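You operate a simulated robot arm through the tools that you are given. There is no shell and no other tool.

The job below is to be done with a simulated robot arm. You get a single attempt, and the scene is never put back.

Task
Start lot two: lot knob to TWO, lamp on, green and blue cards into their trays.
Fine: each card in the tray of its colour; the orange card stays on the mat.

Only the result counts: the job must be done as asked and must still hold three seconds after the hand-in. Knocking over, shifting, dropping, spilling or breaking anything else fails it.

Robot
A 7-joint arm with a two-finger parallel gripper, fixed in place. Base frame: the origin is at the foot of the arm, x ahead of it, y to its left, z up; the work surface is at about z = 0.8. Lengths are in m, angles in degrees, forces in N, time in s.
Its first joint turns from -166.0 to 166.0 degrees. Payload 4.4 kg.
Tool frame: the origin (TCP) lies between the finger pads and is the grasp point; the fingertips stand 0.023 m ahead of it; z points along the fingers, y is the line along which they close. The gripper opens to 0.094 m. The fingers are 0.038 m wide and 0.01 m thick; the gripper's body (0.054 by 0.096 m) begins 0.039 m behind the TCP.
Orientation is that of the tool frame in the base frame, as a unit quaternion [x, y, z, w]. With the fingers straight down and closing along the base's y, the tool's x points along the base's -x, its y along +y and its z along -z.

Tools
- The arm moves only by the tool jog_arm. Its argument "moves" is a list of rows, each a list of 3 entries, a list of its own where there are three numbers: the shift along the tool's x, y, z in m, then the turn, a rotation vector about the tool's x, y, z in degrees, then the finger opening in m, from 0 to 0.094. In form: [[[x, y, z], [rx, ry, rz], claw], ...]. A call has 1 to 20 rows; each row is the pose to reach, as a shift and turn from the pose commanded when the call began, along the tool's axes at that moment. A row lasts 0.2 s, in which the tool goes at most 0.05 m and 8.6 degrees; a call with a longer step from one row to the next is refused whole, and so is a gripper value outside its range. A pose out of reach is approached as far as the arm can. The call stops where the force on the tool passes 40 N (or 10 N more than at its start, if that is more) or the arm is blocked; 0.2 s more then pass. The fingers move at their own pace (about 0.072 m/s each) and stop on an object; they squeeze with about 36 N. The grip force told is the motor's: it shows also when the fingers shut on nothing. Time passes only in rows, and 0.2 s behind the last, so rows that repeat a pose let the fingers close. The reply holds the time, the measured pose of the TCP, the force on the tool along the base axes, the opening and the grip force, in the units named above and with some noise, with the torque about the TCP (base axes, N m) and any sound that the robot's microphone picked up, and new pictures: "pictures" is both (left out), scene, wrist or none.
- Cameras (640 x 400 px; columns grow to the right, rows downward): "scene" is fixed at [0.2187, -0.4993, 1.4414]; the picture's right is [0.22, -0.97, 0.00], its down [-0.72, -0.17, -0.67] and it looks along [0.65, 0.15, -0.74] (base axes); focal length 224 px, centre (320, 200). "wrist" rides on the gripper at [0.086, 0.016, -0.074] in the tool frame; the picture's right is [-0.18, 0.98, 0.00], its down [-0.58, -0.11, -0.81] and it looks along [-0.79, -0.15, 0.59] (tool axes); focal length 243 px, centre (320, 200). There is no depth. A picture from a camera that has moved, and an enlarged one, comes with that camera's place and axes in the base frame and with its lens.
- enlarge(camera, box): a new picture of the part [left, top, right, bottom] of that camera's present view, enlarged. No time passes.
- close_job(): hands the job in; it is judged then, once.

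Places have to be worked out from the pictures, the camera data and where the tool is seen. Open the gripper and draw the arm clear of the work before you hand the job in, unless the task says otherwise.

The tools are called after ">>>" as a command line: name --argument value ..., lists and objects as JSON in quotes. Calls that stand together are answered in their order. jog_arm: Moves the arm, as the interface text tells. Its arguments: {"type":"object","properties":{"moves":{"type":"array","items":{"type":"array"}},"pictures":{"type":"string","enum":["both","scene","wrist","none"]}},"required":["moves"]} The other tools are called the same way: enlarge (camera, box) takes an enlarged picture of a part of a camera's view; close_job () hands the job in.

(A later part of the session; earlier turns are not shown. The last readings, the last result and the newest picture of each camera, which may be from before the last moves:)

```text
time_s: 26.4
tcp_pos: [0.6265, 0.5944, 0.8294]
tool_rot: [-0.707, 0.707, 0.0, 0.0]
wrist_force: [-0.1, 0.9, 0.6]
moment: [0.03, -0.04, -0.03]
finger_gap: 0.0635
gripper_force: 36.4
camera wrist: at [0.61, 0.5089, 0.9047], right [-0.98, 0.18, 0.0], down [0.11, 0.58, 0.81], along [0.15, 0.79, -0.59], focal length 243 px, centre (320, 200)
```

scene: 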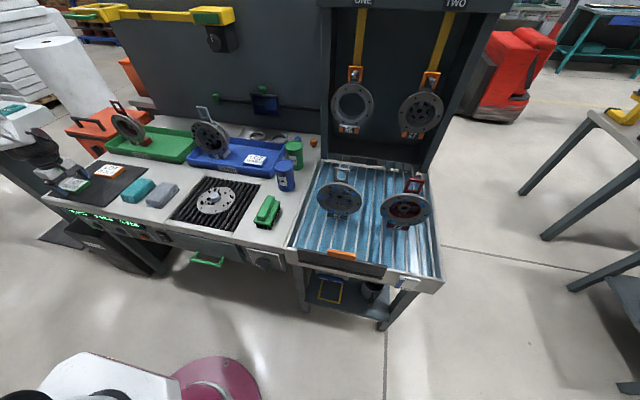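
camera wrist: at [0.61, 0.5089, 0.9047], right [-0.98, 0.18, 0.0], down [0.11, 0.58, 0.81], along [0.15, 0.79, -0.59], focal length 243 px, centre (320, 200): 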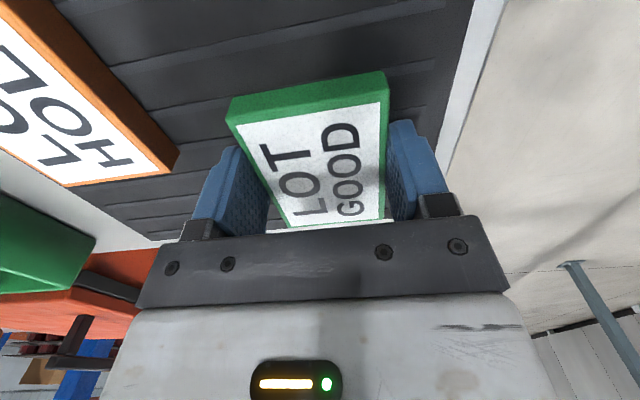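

The green card is gripped. The camera box on the -y side would come too near part 59's disc (y up to ≈0.22), so after lifting I turn the tool +90° (camera facing the robot) while moving to about (0.70,0.355,0.98).

>>> jog_arm --moves '[[[0, 0, -0.015], [0, 0, 0], 0.04], [[0, 0, -0.05], [0, 0, 0], 0.04], [[0, 0, -0.095], [0, 0, 0], 0.04], [[0, 0, -0.14], [0, 0, 0], 0.04], [[0.0218, -0.0067, -0.15], [0, 0, 8.18], 0.04], [[0.0435, -0.0134, -0.15], [0, 0, 16.36], 0.04], [[0.0653, -0.02, -0.15], [0, 0, 24.54], 0.04], [[0.0871, -0.0267, -0.15], [0, 0, 32.72], 0.04], [[0.1089, -0.0334, -0.15], [0, 0, 40.9], 0.04], [[0.1306, -0.04, -0.15], [0, 0, 49.08], 0.04], [[0.1524, -0.0468, -0.15], [0, 0, 57.26], 0.04], [[0.1742, -0.0535, -0.15], [0, 0, 65.44], 0.04], [[0.196, -0.06, -0.15], [0, 0, 73.62], 0.04], [[0.2177, -0.0668, -0.15], [0, 0, 81.8], 0.04], [[0.2395, -0.0735, -0.15], [0, 0, 90], 0.04], [[0.2395, -0.0735, -0.15], [0, 0, 90], 0.04]]'

>>> enlarge --camera "scene" --box '[90, 100, 250, 200]'

```text
time_s: 29.8
tcp_pos: [0.6995, 0.3542, 0.9802]
tool_rot: [-0.001, 1.0, 0.0, 0.001]
wrist_force: [-0.2, -0.1, -0.4]
moment: [0.02, 0.03, -0.01]
finger_gap: 0.0637
gripper_force: 36.0
camera wrist: at [0.6134, 0.3704, 1.0548], right [0.18, 0.98, 0.0], down [0.58, -0.11, 0.81], along [0.79, -0.15, -0.59], focal length 243 px, centre (320, 200)
```

scene: 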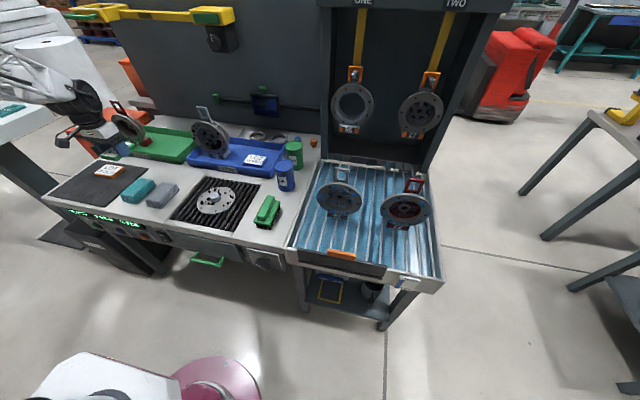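
wrist: 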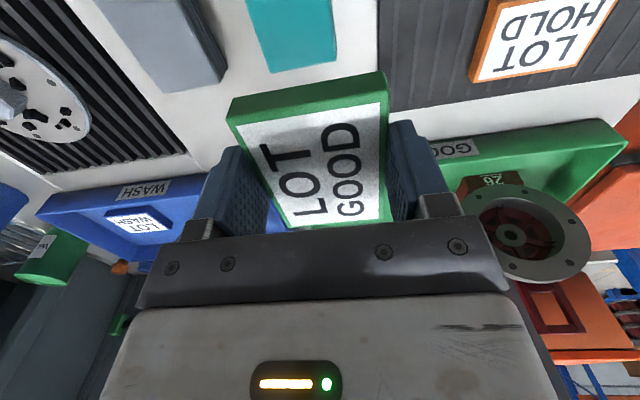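

```text
4.00 times, centred on (170, 150) of scene
camera zoom: at [0.2187, -0.4993, 1.4414], right [0.22, -0.97, 0.0], down [-0.72, -0.17, -0.67], along [0.65, 0.15, -0.74], focal length 894 px, centre (920, 400)
```

zoom: 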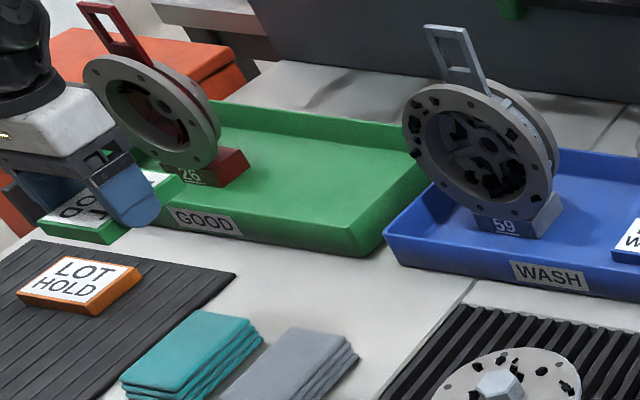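

Part 26's disc starts at y≈0.50 and part 59's ends at ≈0.22, so the corridor at y 0.355 is clear. I move forward to x≈0.90 and down to z≈0.875.

>>> jog_arm --moves '[[[-0.04, 0, 0], [0, 0, 0], 0.04], [[-0.085, 0, 0], [0, 0, 0], 0.04], [[-0.13, 0, 0], [0, 0, 0], 0.04], [[-0.17, 0, 0], [0, 0, 0], 0.04], [[-0.19, 0, 0], [0, 0, 0], 0.04], [[-0.201, 0, 0], [0, 0, 0], 0.04], [[-0.201, 0, 0.03], [0, 0, 0], 0.04], [[-0.201, 0, 0.07], [0, 0, 0], 0.04], [[-0.201, 0, 0.105], [0, 0, 0], 0.04], [[-0.201, 0, 0.105], [0, 0, 0], 0.04]]'

>>> enlarge --camera "scene" --box '[90, 100, 250, 200]'

```text
time_s: 32.0
tcp_pos: [0.899, 0.357, 0.8718]
tool_rot: [0.0, 1.0, 0.0, 0.0]
wrist_force: [0.0, 0.2, -0.2]
moment: [-0.01, -0.02, 0.01]
finger_gap: 0.0635
gripper_force: 35.6
camera wrist: at [0.8135, 0.3729, 0.9471], right [0.18, 0.98, 0.0], down [0.58, -0.11, 0.81], along [0.79, -0.15, -0.59], focal length 243 px, centre (320, 200)
```

scene: 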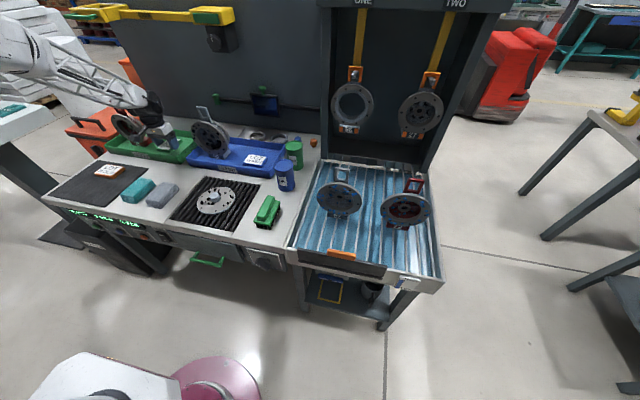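
wrist: 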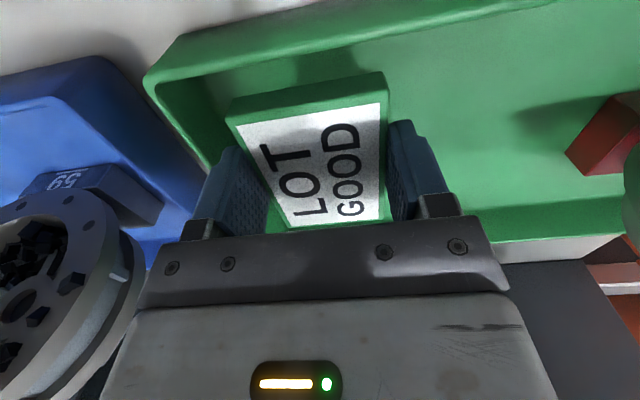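

```text
4.00 times, centred on (170, 150) of scene
camera zoom: at [0.2187, -0.4993, 1.4414], right [0.22, -0.97, 0.0], down [-0.72, -0.17, -0.67], along [0.65, 0.15, -0.74], focal length 894 px, centre (920, 400)
```

zoom: 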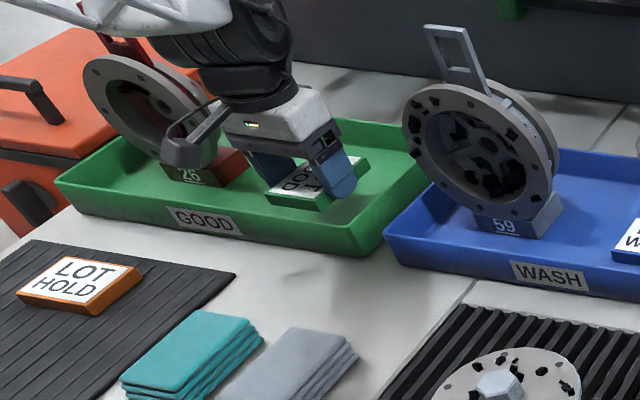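

The card's near edge is about 7 mm inside the front wall; I shift 7 mm further in and lower to about z 0.835.

>>> jog_arm --moves '[[[-0.004, 0, 0], [0, 0, 0], 0.04], [[-0.007, 0, 0], [0, 0, 0], 0.04], [[-0.007, 0, 0.015], [0, 0, 0], 0.04], [[-0.007, 0, 0.025], [0, 0, 0], 0.04], [[-0.007, 0, 0.032], [0, 0, 0], 0.04], [[-0.007, 0, 0.037], [0, 0, 0], 0.04], [[-0.007, 0, 0.037], [0, 0, 0], 0.04]]'

>>> enlarge --camera "scene" --box '[122, 110, 202, 160]'

```text
time_s: 33.6
tcp_pos: [0.9076, 0.3552, 0.8381]
tool_rot: [-0.001, 1.0, 0.0, 0.0]
wrist_force: [-0.3, 0.5, 0.0]
moment: [-0.03, 0.01, -0.04]
finger_gap: 0.0633
gripper_force: 35.6
camera wrist: at [0.8215, 0.372, 0.9128], right [0.18, 0.98, 0.0], down [0.58, -0.11, 0.81], along [0.79, -0.15, -0.59], focal length 243 px, centre (320, 200)
```

scene: 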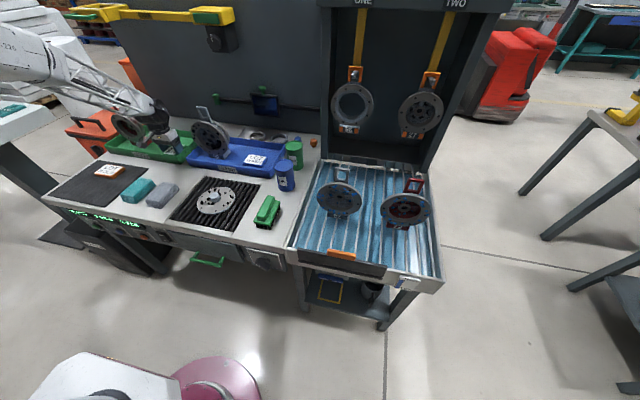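
wrist: 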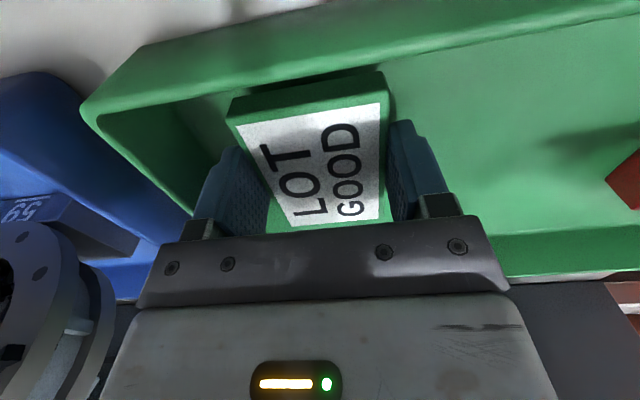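

```text
8.00 times, centred on (162, 135) of scene
camera zoom: at [0.2187, -0.4993, 1.4414], right [0.22, -0.97, 0.0], down [-0.72, -0.17, -0.67], along [0.65, 0.15, -0.74], focal length 1788 px, centre (1584, 720)
```

zoom: 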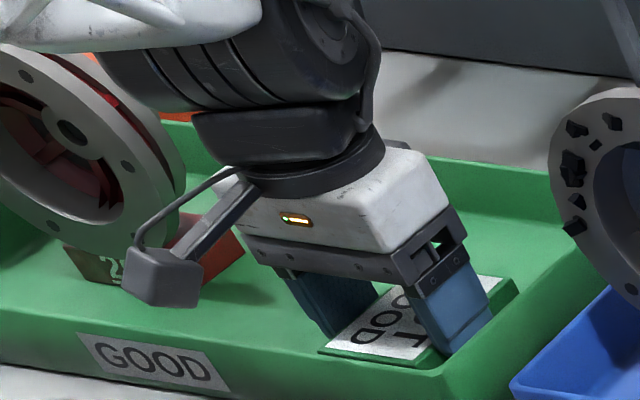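

The card is inside the tray walls without contact. I lower in 1–2 mm steps toward the floor.

>>> jog_arm --moves '[[[0, 0, 0.003], [0, 0, 0], 0.04], [[0, 0, 0.006], [0, 0, 0], 0.04], [[0, 0, 0.008], [0, 0, 0], 0.04], [[0, 0, 0.008], [0, 0, 0], 0.04]]' --pictures "none"

```text
time_s: 34.6
tcp_pos: [0.9082, 0.3548, 0.8305]
tool_rot: [0.0, 1.0, 0.001, 0.0]
wrist_force: [0.2, 0.2, 2.6]
moment: [-0.03, -0.02, 0.03]
finger_gap: 0.0636
gripper_force: 35.6
```

A first touch of about 2.6 N shows. One more millimetre to confirm the contact.

>>> jog_arm --moves '[[[0, 0, 0.001], [0, 0, 0], 0.04], [[0, 0, 0.001], [0, 0, 0], 0.04]]' --pictures "none"

```text
time_s: 35.2
tcp_pos: [0.9088, 0.3573, 0.8305]
tool_rot: [0.0, 1.0, 0.001, 0.001]
wrist_force: [-1.2, 0.1, 14.4]
moment: [-0.09, 0.1, 0.04]
finger_gap: 0.0636
gripper_force: 36.1
```

The card rests on the tray floor (14 N). I back off a hair, open the fingers and rise straight up.

>>> jog_arm --moves '[[[0, 0, -0.001], [0, 0, 0], 0.0636], [[0, 0, -0.001], [0, 0, 0], 0.078], [[0, 0, -0.001], [0, 0, 0], 0.078], [[0, 0, -0.001], [0, 0, 0], 0.078], [[0, 0, -0.02], [0, 0, 0], 0.078], [[0, 0, -0.06], [0, 0, 0], 0.078], [[0, 0, -0.105], [0, 0, 0], 0.078], [[0, 0, -0.15], [0, 0, 0], 0.078], [[0.04, 0, -0.15], [0, 0, 0], 0.078], [[0.09, 0, -0.15], [0, 0, 0], 0.078], [[0.14, 0, -0.15], [0, 0, 0], 0.078], [[0.19, 0, -0.15], [0, 0, 0], 0.078], [[0.22, 0, -0.15], [0, 0, 0], 0.078]]'

>>> enlarge --camera "scene" --box '[90, 100, 250, 200]'

```text
time_s: 38.0
tcp_pos: [0.6869, 0.3569, 0.979]
tool_rot: [-0.001, 1.0, 0.001, 0.0]
wrist_force: [-0.1, 0.2, 0.2]
moment: [-0.01, 0.04, -0.02]
finger_gap: 0.0779
gripper_force: 0.0
camera wrist: at [0.6, 0.3733, 1.0536], right [0.18, 0.98, 0.0], down [0.58, -0.11, 0.81], along [0.79, -0.15, -0.59], focal length 243 px, centre (320, 200)
```

scene: 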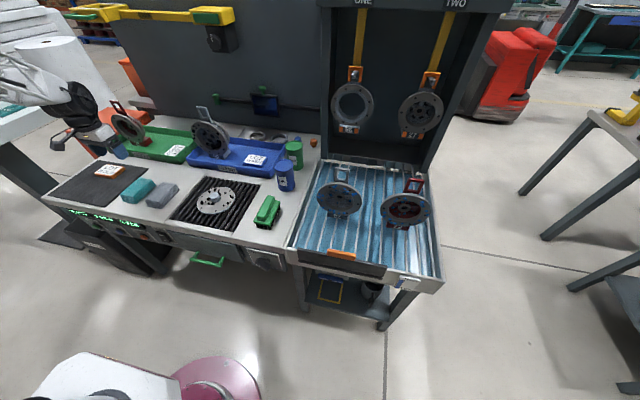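
wrist: 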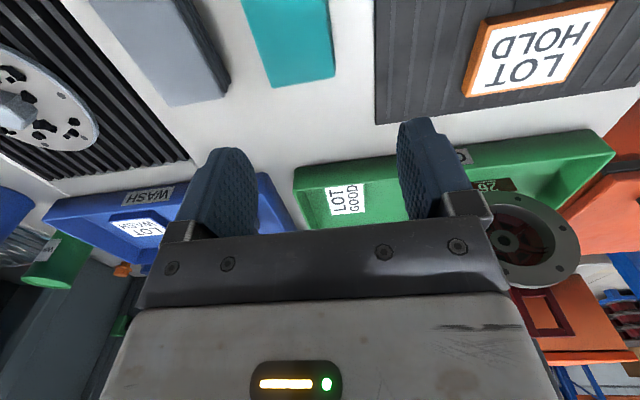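

```text
4.00 times, centred on (170, 150) of scene
camera zoom: at [0.2187, -0.4993, 1.4414], right [0.22, -0.97, 0.0], down [-0.72, -0.17, -0.67], along [0.65, 0.15, -0.74], focal length 894 px, centre (920, 400)
```

zoom: 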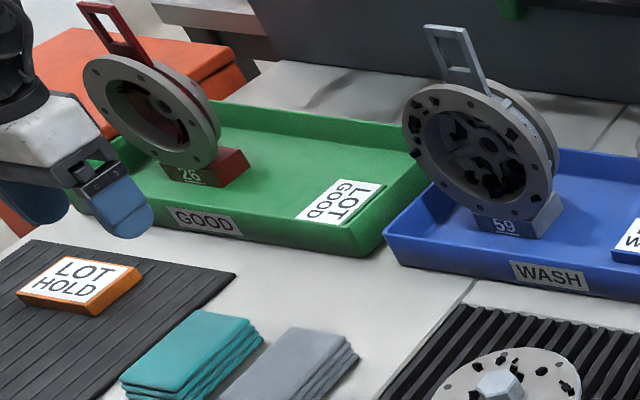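

Both cards are in their trays, and the orange card is untouched on the mat. Now the front panel: I draw back over the bench front to about (0.42,0.235), lower to z≈0.82 and pitch the tool 45° forward to look at the rocker.

>>> jog_arm --moves '[[[0.038, -0.0174, 0], [0, 0, 0], 0.06], [[0.076, -0.035, 0], [0, 0, 0], 0.04], [[0.114, -0.052, 0], [0, 0, 0], 0.02], [[0.153, -0.07, 0], [0, 0, 0], 0.0], [[0.191, -0.087, 0], [0, 0, 0], 0.0], [[0.229, -0.105, 0], [0, 0, 0], 0.0], [[0.267, -0.122, 0], [0, 0, 0], 0.0], [[0.267, -0.122, 0.025], [0, -7.5, 0], 0.0], [[0.267, -0.122, 0.05], [0, -15, 0], 0.0], [[0.267, -0.122, 0.075], [0, -22.5, 0], 0.0], [[0.267, -0.122, 0.1], [0, -30, 0], 0.0], [[0.267, -0.122, 0.13], [0, -37.5, 0], 0.0], [[0.267, -0.122, 0.16], [0, -45, 0], 0.0], [[0.267, -0.122, 0.16], [0, -45, 0], 0.0]]'

```text
time_s: 41.2
tcp_pos: [0.4137, 0.2288, 0.7828]
tool_rot: [-0.011, 0.934, -0.021, 0.356]
wrist_force: [-0.4, 0.1, 0.1]
moment: [0.03, 0.02, 0.02]
finger_gap: 0.0
gripper_force: 36.3
stopped in row 14: the arm was blocked; the commanded pose is now the measured one
camera wrist: at [0.2995, 0.245, 0.7805], right [0.13, 0.99, 0.08], down [-0.1, -0.06, 0.99], along [0.99, -0.14, 0.09], focal length 243 px, centre (320, 200)
```

scene: 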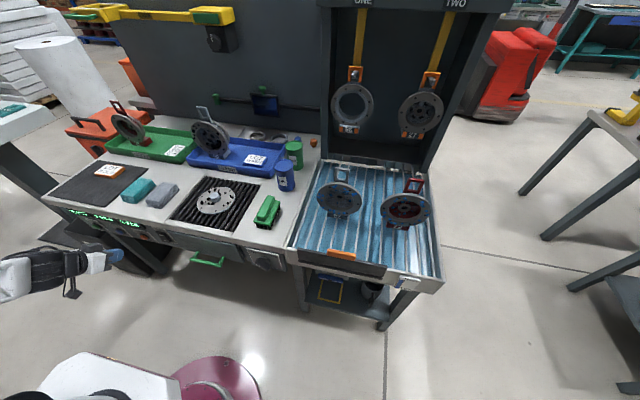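
wrist: 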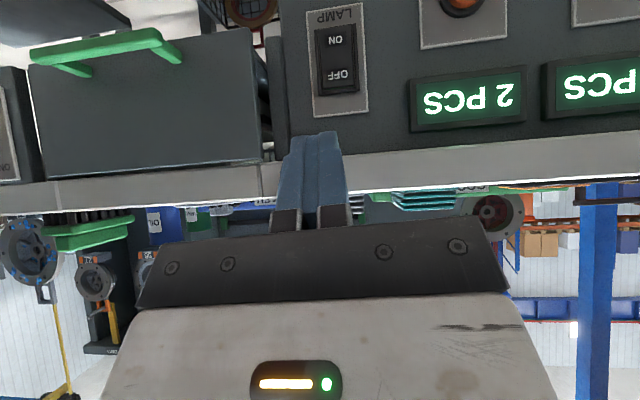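

The rocker's label reads LAMP, so that is the lamp switch. The arm was blocked near 42° pitch, probably a joint limit in this folded posture; I look at how the arm stands.

>>> enlarge --camera "scene" --box '[0, 220, 160, 320]'

>>> enlarge --camera "scene" --box '[0, 240, 256, 400]'

>>> enlarge --camera "wrist" --box '[240, 0, 400, 140]'

```text
4.00 times, centred on (80, 270) of scene
camera zoom: at [0.2187, -0.4993, 1.4414], right [0.22, -0.97, 0.0], down [-0.72, -0.17, -0.67], along [0.65, 0.15, -0.74], focal length 894 px, centre (1280, -80)
```

zoom: 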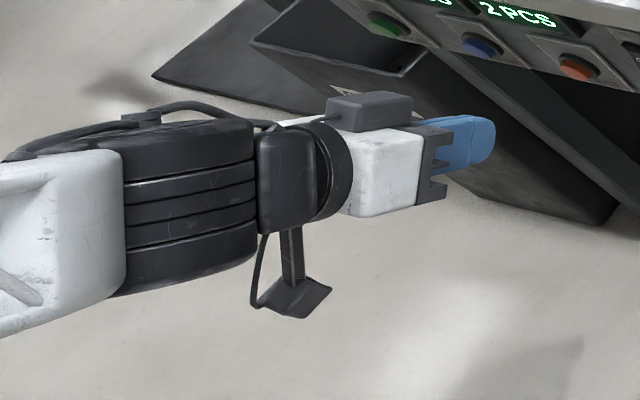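

```text
2.50 times, centred on (128, 320) of scene
camera zoom: at [0.2187, -0.4993, 1.4414], right [0.22, -0.97, 0.0], down [-0.72, -0.17, -0.67], along [0.65, 0.15, -0.74], focal length 559 px, centre (800, -100)
```

zoom: 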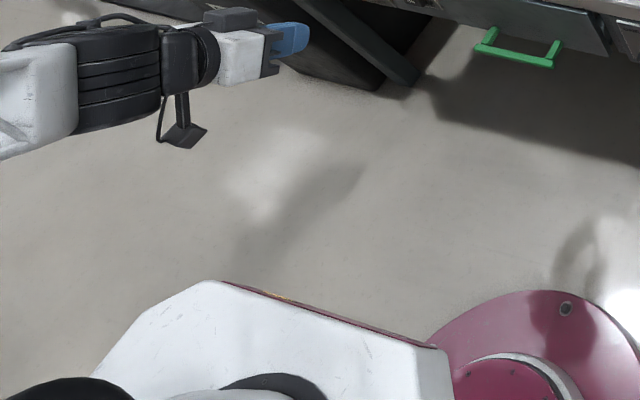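

```text
2.86 times, centred on (320, 70) of wrist
camera zoom: at [0.2995, 0.245, 0.7805], right [0.13, 0.99, 0.08], down [-0.1, -0.06, 0.99], along [0.99, -0.14, 0.09], focal length 693 px, centre (320, 571)
```

zoom: 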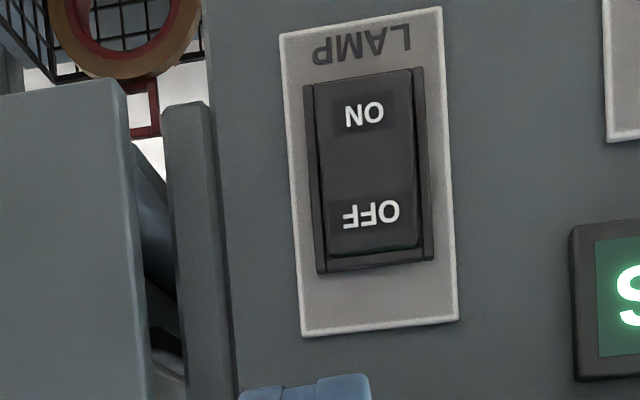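

The switch plate clearly reads LAMP with ON at the lower half (≈(0.559,0.235,0.642)). I ease the pitch to 35°, remove the small yaw error, and move to about (0.45,0.235,0.70) in front of it with fingers closed.

>>> jog_arm --moves '[[[0.007, 0.0024, 0.0214], [-0.5, 1.7, 0.45], 0.0], [[0.014, 0.0049, 0.0428], [-1.0, 3.4, 0.9], 0.0], [[0.021, 0.0073, 0.0642], [-1.5, 5.1, 1.35], 0.0], [[0.0281, 0.0097, 0.0856], [-2.04, 6.8, 1.82], 0.0], [[0.0281, 0.0097, 0.0856], [-2.04, 6.8, 1.82], 0.0]]'

```text
time_s: 42.4
tcp_pos: [0.4491, 0.2358, 0.7002]
tool_rot: [0.0, 0.954, 0.001, 0.301]
wrist_force: [0.0, -0.5, 0.1]
moment: [0.0, 0.02, -0.05]
finger_gap: 0.0
gripper_force: 35.8
camera wrist: at [0.3361, 0.2516, 0.7124], right [0.15, 0.98, 0.1], down [0.01, -0.11, 0.99], along [0.99, -0.15, -0.03], focal length 243 px, centre (320, 200)
```

scene: 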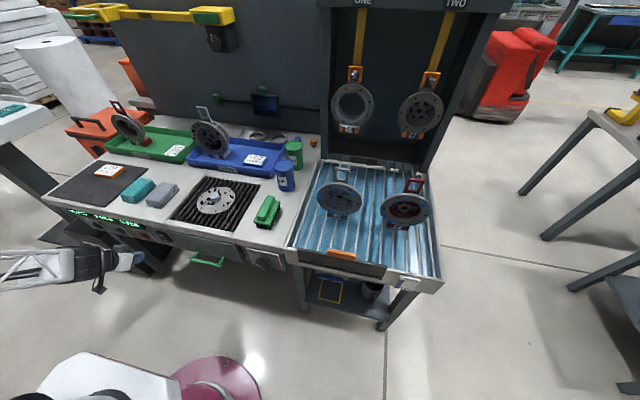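
wrist: 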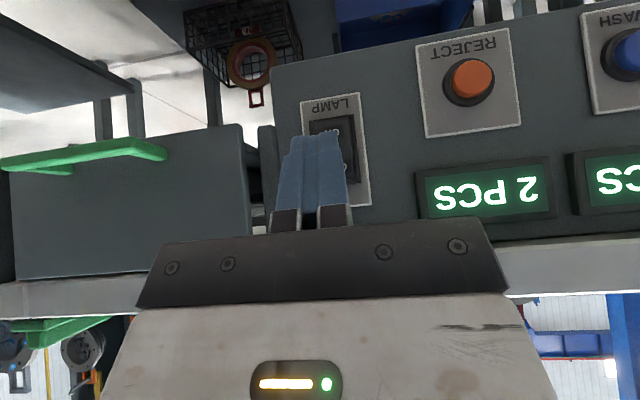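

The pose is as commanded, with the LAMP rocker straight ahead. I bring the closed fingertips down to the ON half's height, about 2 cm short of it.

>>> jog_arm --moves '[[[-0.007, 0.0005, 0.0282], [0, 0, 0], 0.0], [[-0.0142, 0.001, 0.0564], [0, 0, 0], 0.0], [[-0.0213, 0.0015, 0.0846], [0, 0, 0], 0.0], [[-0.0213, 0.0015, 0.0846], [0, 0, 0], 0.0]]'

>>> enlarge --camera "scene" --box '[110, 205, 206, 265]'

>>> enlarge --camera "wrist" --box '[220, 40, 420, 240]'

```text
time_s: 43.4
tcp_pos: [0.5165, 0.2349, 0.6417]
tool_rot: [0.001, 0.954, 0.0, 0.301]
wrist_force: [0.8, -0.3, 0.7]
moment: [0.0, 0.02, 0.0]
finger_gap: 0.0003
gripper_force: 35.4
camera wrist: at [0.403, 0.2525, 0.6544], right [0.15, 0.98, 0.1], down [0.01, -0.11, 0.99], along [0.99, -0.15, -0.03], focal length 243 px, centre (320, 200)
```

scene: 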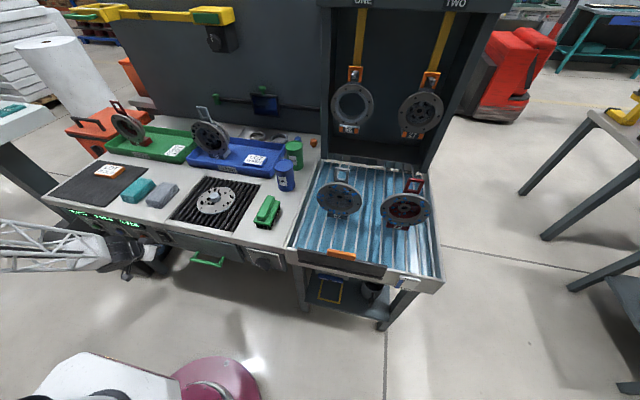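
wrist: 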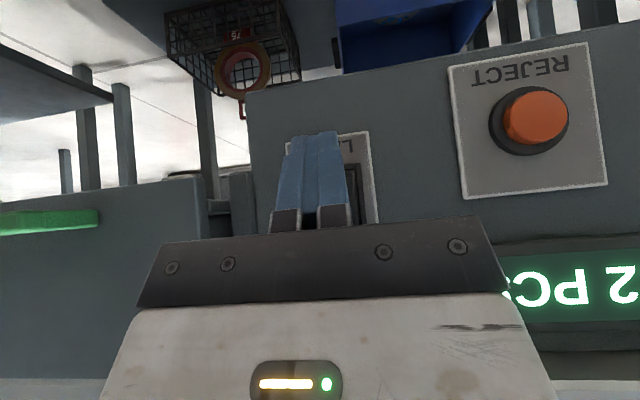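

```text
6.67 times, centred on (158, 235) of scene
camera zoom: at [0.2187, -0.4993, 1.4414], right [0.22, -0.97, 0.0], down [-0.72, -0.17, -0.67], along [0.65, 0.15, -0.74], focal length 1490 px, centre (1400, -33)
```

zoom: 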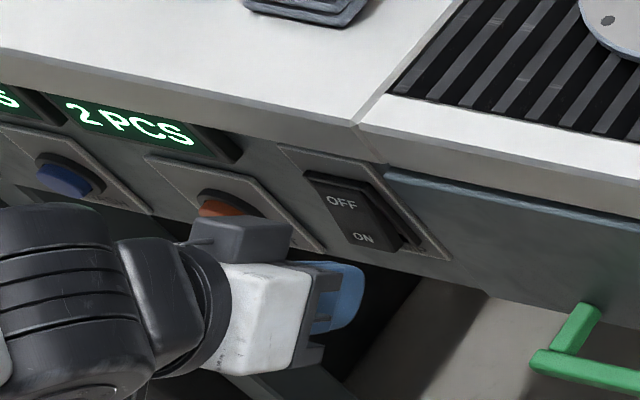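

```text
2.00 times, centred on (320, 140) of wrist
camera zoom: at [0.403, 0.2525, 0.6544], right [0.15, 0.98, 0.1], down [0.01, -0.11, 0.99], along [0.99, -0.15, -0.03], focal length 485 px, centre (320, 320)
```

zoom: 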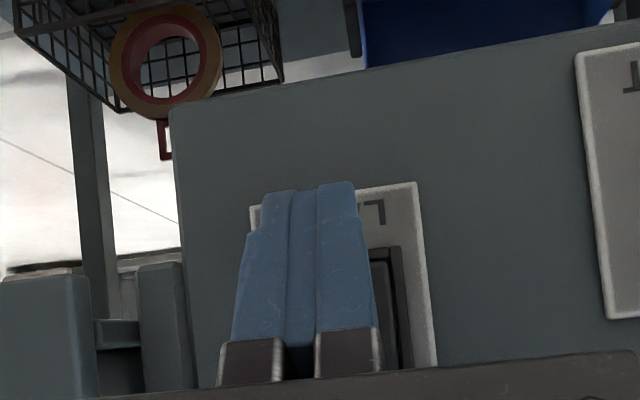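

The fingertips are about 2 cm in front of the ON half, aligned in y. I push straight along +x in small steps up to about 31 mm, watching force and sound.

>>> jog_arm --moves '[[[-0.0082, 0.001, 0.0057], [0, 0, 0], 0.0], [[-0.0131, 0.001, 0.0092], [0, 0, 0], 0.0], [[-0.0164, 0.001, 0.0115], [0, 0, 0], 0.0], [[-0.0188, 0.001, 0.0132], [0, 0, 0], 0.0], [[-0.0213, 0.001, 0.0149], [0, 0, 0], 0.0], [[-0.0238, 0.001, 0.0166], [0, 0, 0], 0.0], [[-0.0254, 0.001, 0.0178], [0, 0, 0], 0.0]]'

>>> enlarge --camera "scene" --box '[110, 205, 206, 265]'

>>> enlarge --camera "scene" --box '[60, 0, 140, 50]'

```text
time_s: 44.5
tcp_pos: [0.5351, 0.2373, 0.6407]
tool_rot: [-0.002, 0.955, -0.001, 0.298]
wrist_force: [-9.2, 2.0, 1.7]
moment: [-0.03, 0.02, 0.03]
finger_gap: 0.0001
gripper_force: 36.5
heard: click
stopped in row 5: the force on the tool passed its limit at 51 N (the readings are from after the stop); the commanded pose is now the measured one
camera wrist: at [0.4221, 0.2529, 0.6527], right [0.15, 0.98, 0.1], down [0.02, -0.11, 0.99], along [0.99, -0.15, -0.03], focal length 243 px, centre (320, 200)
```

scene: 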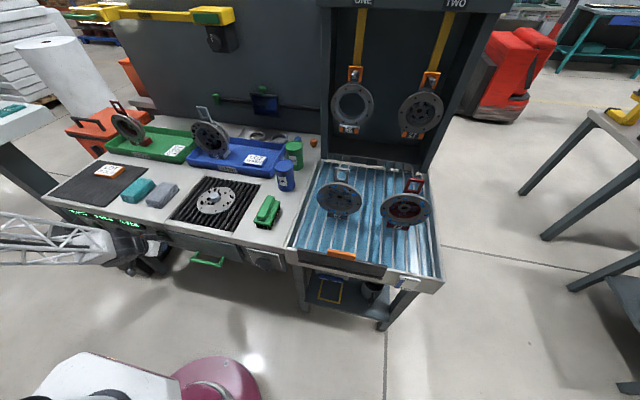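
wrist: 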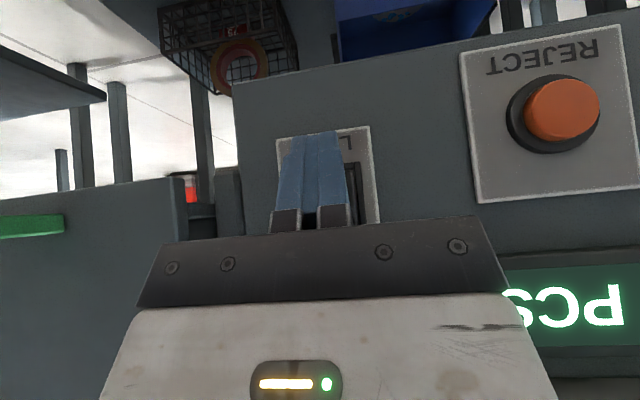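

```text
6.67 times, centred on (158, 235) of scene
camera zoom: at [0.2187, -0.4993, 1.4414], right [0.22, -0.97, 0.0], down [-0.72, -0.17, -0.67], along [0.65, 0.15, -0.74], focal length 1490 px, centre (1400, -33)
```

zoom: 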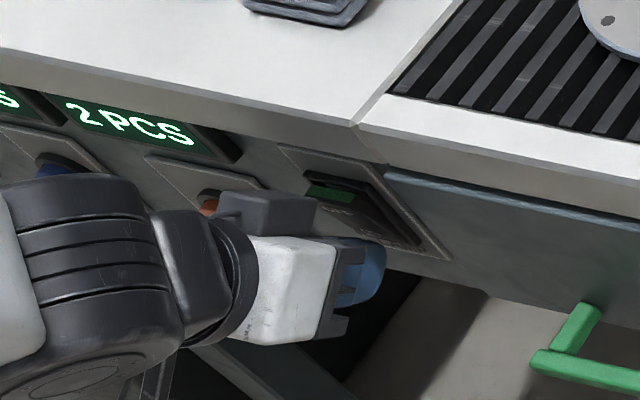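

```text
8.00 times, centred on (100, 25) of scene
camera zoom: at [0.2187, -0.4993, 1.4414], right [0.22, -0.97, 0.0], down [-0.72, -0.17, -0.67], along [0.65, 0.15, -0.74], focal length 1788 px, centre (2080, 1600)
```

zoom: 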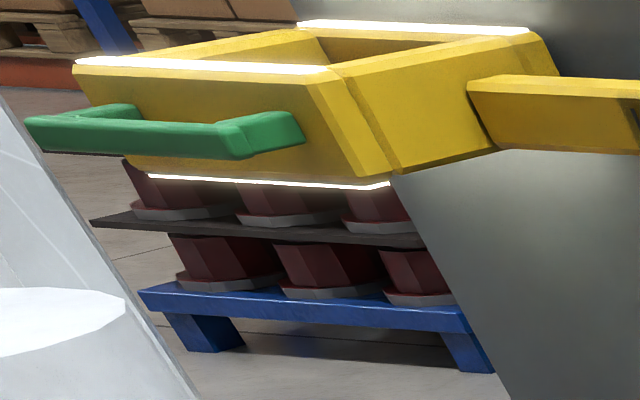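

A click, and the lamp strips glow: the lamp is on. I back straight off the rocker, rise to z≈0.74 and move along y to stand in front of the lot knob.

>>> jog_arm --moves '[[[0.0164, 0, -0.0115], [0, 0, 0], 0.0], [[0.0491, 0, -0.0344], [0, 0, 0], 0.0], [[0.0704, 0, -0.0738], [0, 0, 0], 0.0], [[0.0598, 0, -0.1151], [0, 0, 0], 0.0], [[0.0368, 0, -0.1479], [0, 0, 0], 0.0], [[0.0368, -0.045, -0.1479], [0, 0, 0], 0.0], [[0.0368, -0.09, -0.1479], [0, 0, 0], 0.0], [[0.0368, -0.135, -0.1479], [0, 0, 0], 0.0], [[0.0368, -0.18, -0.1479], [0, 0, 0], 0.0], [[0.0368, -0.225, -0.1479], [0, 0, 0], 0.0], [[0.0368, -0.27, -0.1479], [0, 0, 0], 0.0], [[0.0368, -0.315, -0.1479], [0, 0, 0], 0.0], [[0.0368, -0.36, -0.1479], [0, 0, 0], 0.0], [[0.0368, -0.405, -0.1479], [0, 0, 0], 0.0], [[0.0368, -0.44, -0.1479], [0, 0, 0], 0.0], [[0.0368, -0.44, -0.1479], [0, 0, 0], 0.0]]'

```text
time_s: 47.9
tcp_pos: [0.4219, -0.2042, 0.74]
tool_rot: [-0.001, 0.954, -0.001, 0.299]
wrist_force: [0.3, 0.3, 0.5]
moment: [0.02, 0.05, 0.01]
finger_gap: 0.0002
gripper_force: 35.9
camera wrist: at [0.3079, -0.1875, 0.7526], right [0.15, 0.98, 0.1], down [0.02, -0.11, 0.99], along [0.99, -0.15, -0.03], focal length 243 px, centre (320, 200)
```

scene: 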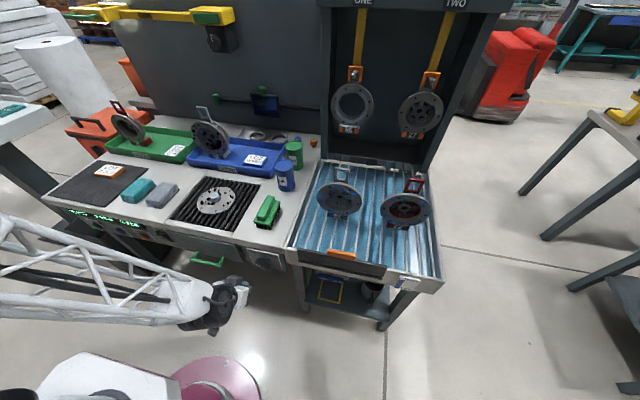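
wrist: 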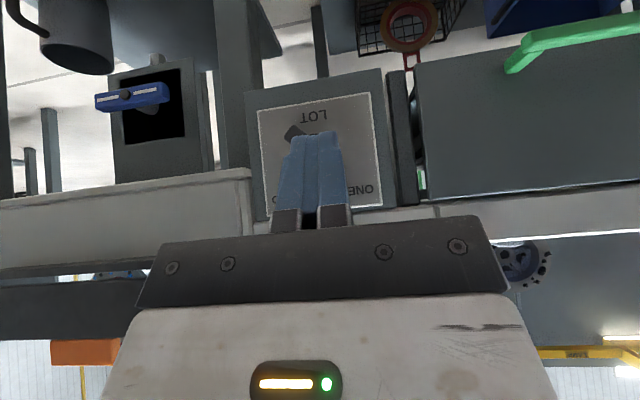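

The plate reads LOT, with ONE and TWO at its top corners; the closed fingers hide the knob. I open the fingers to see it between them.

>>> jog_arm --moves '[[[0, 0, 0], [0, 0, 0], 0.05], [[0, 0, 0], [0, 0, 0], 0.094], [[0, 0, 0], [0, 0, 0], 0.094], [[0, 0, 0], [0, 0, 0], 0.094], [[0, 0, 0], [0, 0, 0], 0.094]]' --pictures "none"

>>> enlarge --camera "wrist" --box '[220, 50, 420, 250]'

>>> enlarge --camera "scene" --box '[200, 225, 312, 295]'

```text
time_s: 49.0
tcp_pos: [0.4215, -0.2032, 0.7411]
tool_rot: [0.0, 0.954, -0.001, 0.299]
wrist_force: [0.2, -0.3, 0.0]
moment: [-0.02, 0.0, 0.01]
finger_gap: 0.0939
gripper_force: 0.1
```

```text
2.00 times, centred on (320, 150) of wrist
camera zoom: at [0.3081, -0.1871, 0.7524], right [0.15, 0.98, 0.1], down [0.02, -0.11, 0.99], along [0.99, -0.15, -0.03], focal length 485 px, centre (320, 300)
```

zoom: 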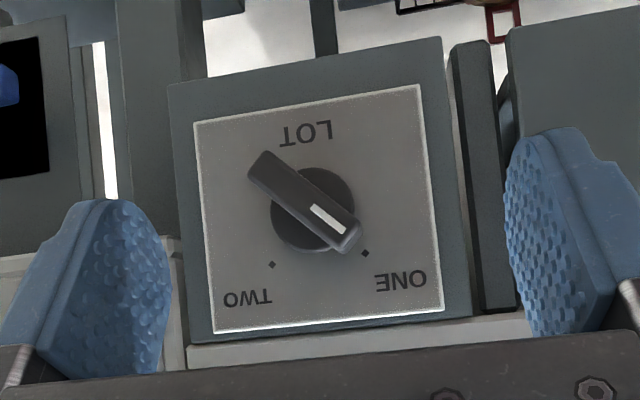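

```text
5.71 times, centred on (256, 260) of scene
camera zoom: at [0.2187, -0.4993, 1.4414], right [0.22, -0.97, 0.0], down [-0.72, -0.17, -0.67], along [0.65, 0.15, -0.74], focal length 1277 px, centre (686, -143)
```

zoom: 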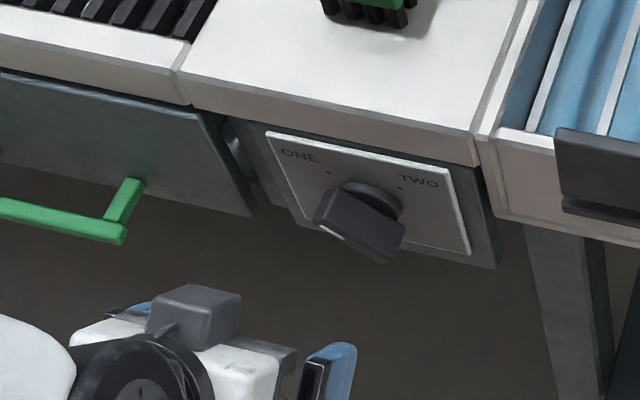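

The knob is clear now: its pointer is at 45° up-left (ONE), and TWO is 45° up-right. Triangulating puts the axis at about y -0.2205, z 0.699, the bar's front face near x 0.513 and the base disc near x 0.545. I close the fingers and move to the left of the pointer end, still short of the knob.

>>> jog_arm --moves '[[[0, 0.0125, 0], [0, 0, 0], 0.05], [[0, 0.025, 0], [0, 0, 0], 0.0], [[0, 0.025, 0], [0, 0, 0], 0.0], [[0, 0.025, 0], [0, 0, 0], 0.0], [[-0.015, 0.025, 0.021], [0, 0, 0], 0.0], [[-0.0302, 0.025, 0.0415], [0, 0, 0], 0.0], [[-0.0302, 0.025, 0.0415], [0, 0, 0], 0.0]]'

>>> enlarge --camera "wrist" --box '[180, 60, 380, 240]'

>>> enlarge --camera "scene" --box '[216, 225, 296, 275]'

```text
time_s: 50.6
tcp_pos: [0.4703, -0.1785, 0.7261]
tool_rot: [-0.001, 0.954, -0.001, 0.299]
wrist_force: [-0.3, 0.7, 0.2]
moment: [0.02, -0.03, -0.02]
finger_gap: 0.0001
gripper_force: 35.6
camera wrist: at [0.3567, -0.1633, 0.7381], right [0.15, 0.98, 0.1], down [0.02, -0.11, 0.99], along [0.99, -0.15, -0.03], focal length 243 px, centre (320, 200)
```

scene: 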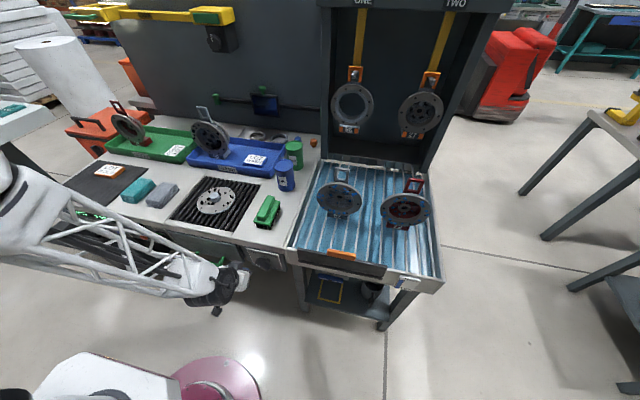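
wrist: 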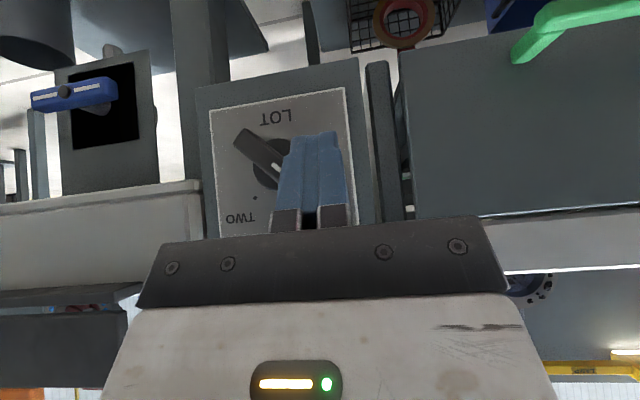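

```text
2.22 times, centred on (280, 150) of wrist
camera zoom: at [0.3567, -0.1633, 0.7381], right [0.15, 0.98, 0.1], down [0.02, -0.11, 0.99], along [0.99, -0.15, -0.03], focal length 539 px, centre (409, 311)
```

zoom: 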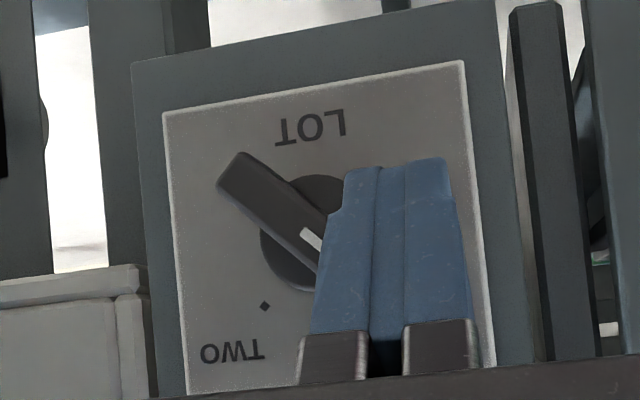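

```text
8.00 times, centred on (256, 250) of scene
camera zoom: at [0.2187, -0.4993, 1.4414], right [0.22, -0.97, 0.0], down [-0.72, -0.17, -0.67], along [0.65, 0.15, -0.74], focal length 1788 px, centre (832, -200)
```

zoom: 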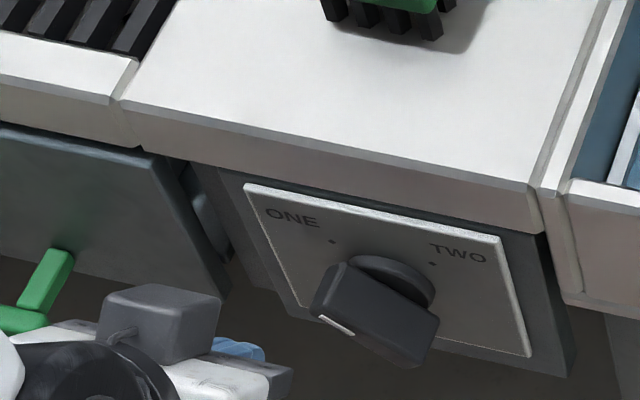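

The closed fingers are left of the pointer with about 1 cm of side clearance. I move forward to x≈0.5165 so the tips stand beside the pointer end, still short of the plate.

>>> jog_arm --moves '[[[-0.0122, 0, 0.0093], [0, 0, 0], 0.0], [[-0.0244, 0, 0.0186], [0, 0, 0], 0.0], [[-0.0366, 0, 0.0279], [0, 0, 0], 0.0], [[-0.0366, 0, 0.0279], [0, 0, 0], 0.0]]'

>>> enlarge --camera "wrist" --box '[180, 40, 380, 240]'

>>> enlarge --camera "scene" --box '[216, 225, 296, 275]'

```text
time_s: 51.6
tcp_pos: [0.5156, -0.1793, 0.7233]
tool_rot: [-0.001, 0.954, -0.001, 0.3]
wrist_force: [0.5, 0.1, 0.1]
moment: [-0.01, -0.03, 0.01]
finger_gap: 0.0001
gripper_force: 35.7
camera wrist: at [0.4021, -0.1623, 0.7363], right [0.15, 0.98, 0.1], down [0.02, -0.11, 0.99], along [0.99, -0.15, -0.03], focal length 243 px, centre (320, 200)
```

scene: 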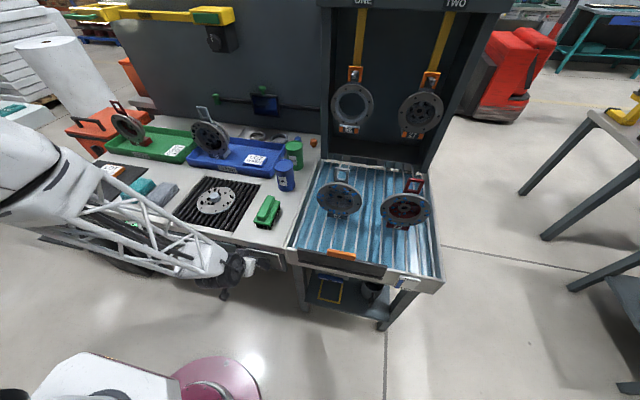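
wrist: 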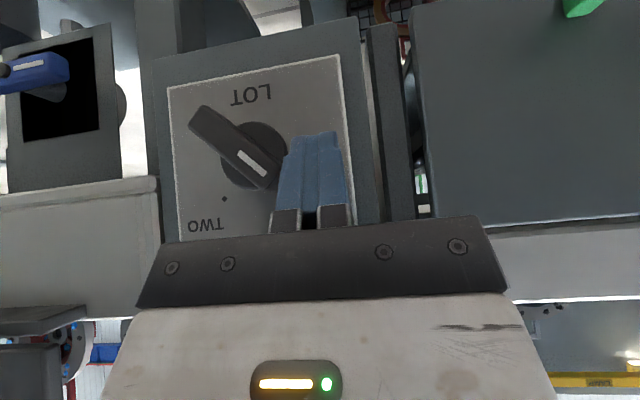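

```text
2.00 times, centred on (280, 140) of wrist
camera zoom: at [0.4021, -0.1623, 0.7363], right [0.15, 0.98, 0.1], down [0.02, -0.11, 0.99], along [0.99, -0.15, -0.03], focal length 485 px, centre (400, 320)
```

zoom: 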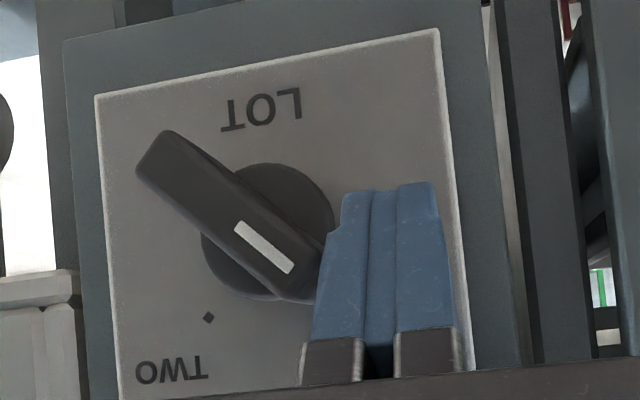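

```text
8.00 times, centred on (256, 250) of scene
camera zoom: at [0.2187, -0.4993, 1.4414], right [0.22, -0.97, 0.0], down [-0.72, -0.17, -0.67], along [0.65, 0.15, -0.74], focal length 1788 px, centre (832, -200)
```

zoom: 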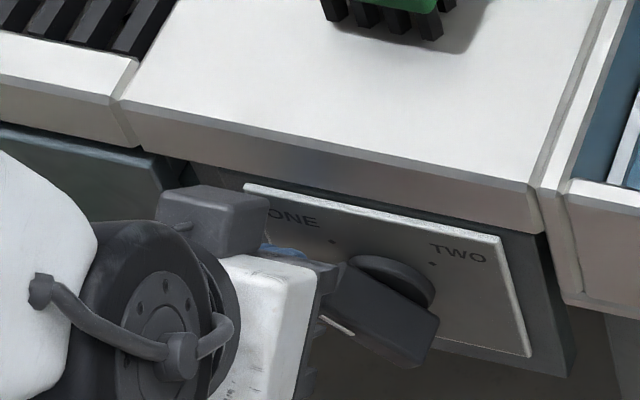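

The tips are beside the pointer end and lower than its corner; elbow and forearm stay high above the bench. I push the pointer along an arc to the right and slightly up, to about vertical first, and then check.

>>> jog_arm --moves '[[[0, -0.006, 0], [0, 0, 0], 0.0], [[-0.0014, -0.008, -0.002], [0, 0, 0], 0.0], [[-0.0029, -0.01, -0.0041], [0, 0, 0], 0.0], [[-0.0042, -0.0127, -0.006], [0, 0, 0], 0.0], [[-0.0054, -0.0154, -0.0078], [0, 0, 0], 0.0], [[-0.0063, -0.0185, -0.009], [0, 0, 0], 0.0], [[-0.0071, -0.0217, -0.0103], [0, 0, 0], 0.0]]'

>>> enlarge --camera "wrist" --box '[180, 40, 380, 240]'

>>> enlarge --camera "scene" --box '[216, 225, 296, 275]'

```text
time_s: 52.7
tcp_pos: [0.5154, -0.1886, 0.7302]
tool_rot: [-0.001, 0.954, -0.001, 0.299]
wrist_force: [-5.1, 14.9, 11.5]
moment: [0.08, -0.03, 0.06]
finger_gap: 0.0002
gripper_force: 36.2
stopped in row 5: the force on the tool passed its limit at 46 N (the readings are from after the stop); the commanded pose is now the measured one
camera wrist: at [0.4027, -0.1737, 0.743], right [0.15, 0.98, 0.1], down [0.02, -0.11, 0.99], along [0.99, -0.15, -0.03], focal length 243 px, centre (320, 200)
```

scene: 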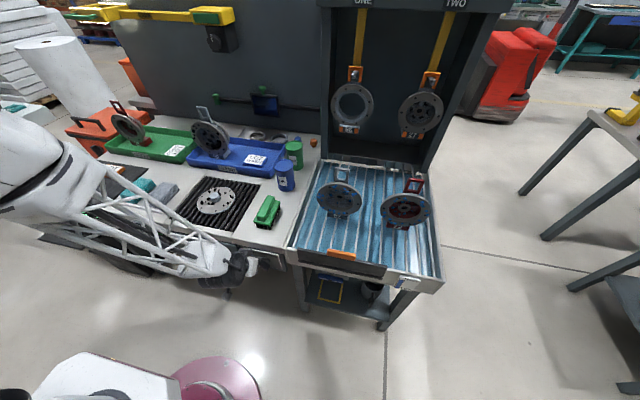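
wrist: 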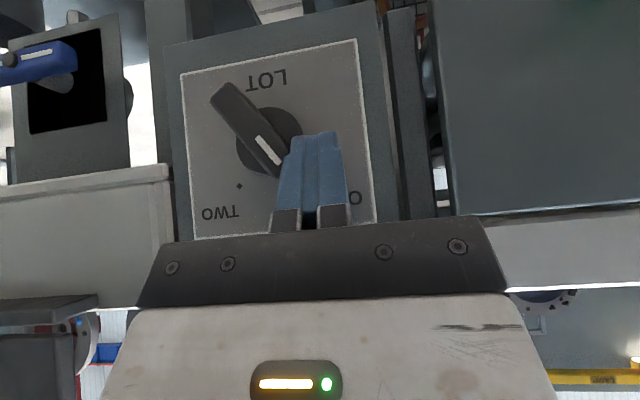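

```text
2.00 times, centred on (280, 140) of wrist
camera zoom: at [0.4027, -0.1737, 0.743], right [0.15, 0.98, 0.1], down [0.02, -0.11, 0.99], along [0.99, -0.15, -0.03], focal length 485 px, centre (400, 320)
```

zoom: 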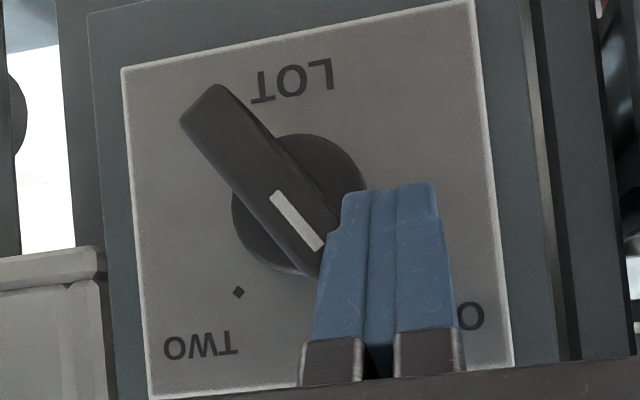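

```text
8.00 times, centred on (256, 250) of scene
camera zoom: at [0.2187, -0.4993, 1.4414], right [0.22, -0.97, 0.0], down [-0.72, -0.17, -0.67], along [0.65, 0.15, -0.74], focal length 1788 px, centre (832, -200)
```

zoom: 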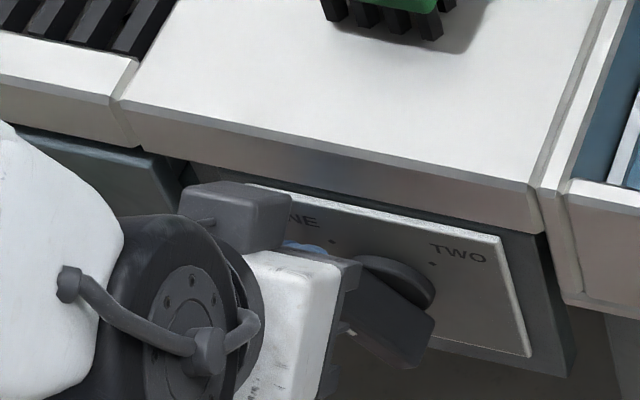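

The knob turned about 15° before the force limit tripped; its resistance is noticeable. I go on in finer steps, following the arc (up as well as right) so the tip does not rub.

>>> jog_arm --moves '[[[-0.0005, -0.0009, -0.0006], [0, 0, 0], 0.0], [[-0.0009, -0.0018, -0.0012], [0, 0, 0], 0.0], [[-0.0013, -0.0027, -0.0019], [0, 0, 0], 0.0], [[-0.0017, -0.0036, -0.0025], [0, 0, 0], 0.0], [[-0.0022, -0.0045, -0.0031], [0, 0, 0], 0.0], [[-0.0026, -0.0054, -0.0037], [0, 0, 0], 0.0], [[-0.0029, -0.0065, -0.0041], [0, 0, 0], 0.0], [[-0.0031, -0.0075, -0.0045], [0, 0, 0], 0.0], [[-0.0034, -0.0086, -0.0049], [0, 0, 0], 0.0], [[-0.0037, -0.0096, -0.0053], [0, 0, 0], 0.0], [[-0.004, -0.0107, -0.0057], [0, 0, 0], 0.0], [[-0.0042, -0.0117, -0.0061], [0, 0, 0], 0.0]]'

>>> enlarge --camera "wrist" --box '[180, 40, 380, 240]'

```text
time_s: 53.4
tcp_pos: [0.5162, -0.1918, 0.7317]
tool_rot: [-0.002, 0.954, 0.0, 0.298]
wrist_force: [-0.2, 9.5, 7.6]
moment: [0.03, -0.02, 0.05]
finger_gap: 0.0
gripper_force: 36.4
stopped in row 3: the force on the tool passed its limit at 41 N (the readings are from after the stop); the commanded pose is now the measured one
camera wrist: at [0.4028, -0.1753, 0.7444], right [0.15, 0.98, 0.1], down [0.02, -0.11, 0.99], along [0.99, -0.15, -0.03], focal length 243 px, centre (320, 200)
```

scene: 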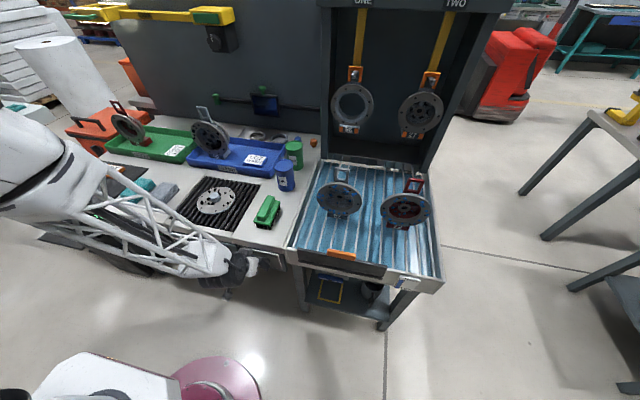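
wrist: 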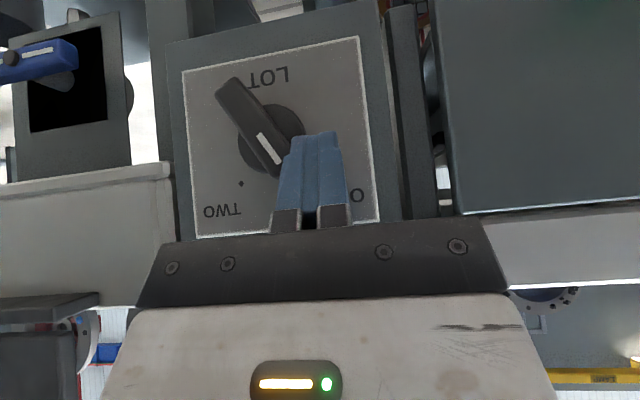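

```text
2.00 times, centred on (280, 140) of wrist
camera zoom: at [0.4028, -0.1753, 0.7444], right [0.15, 0.98, 0.1], down [0.02, -0.11, 0.99], along [0.99, -0.15, -0.03], focal length 485 px, centre (400, 320)
```

zoom: 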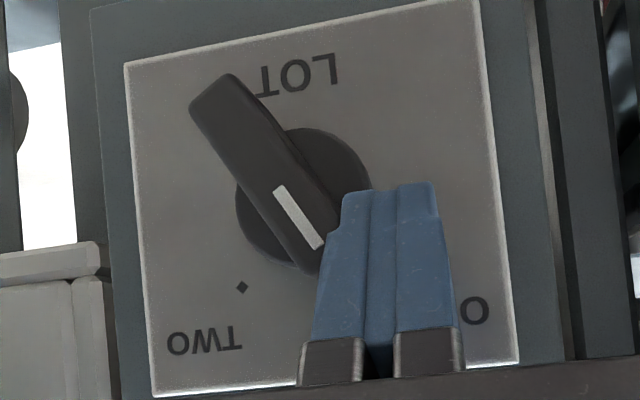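

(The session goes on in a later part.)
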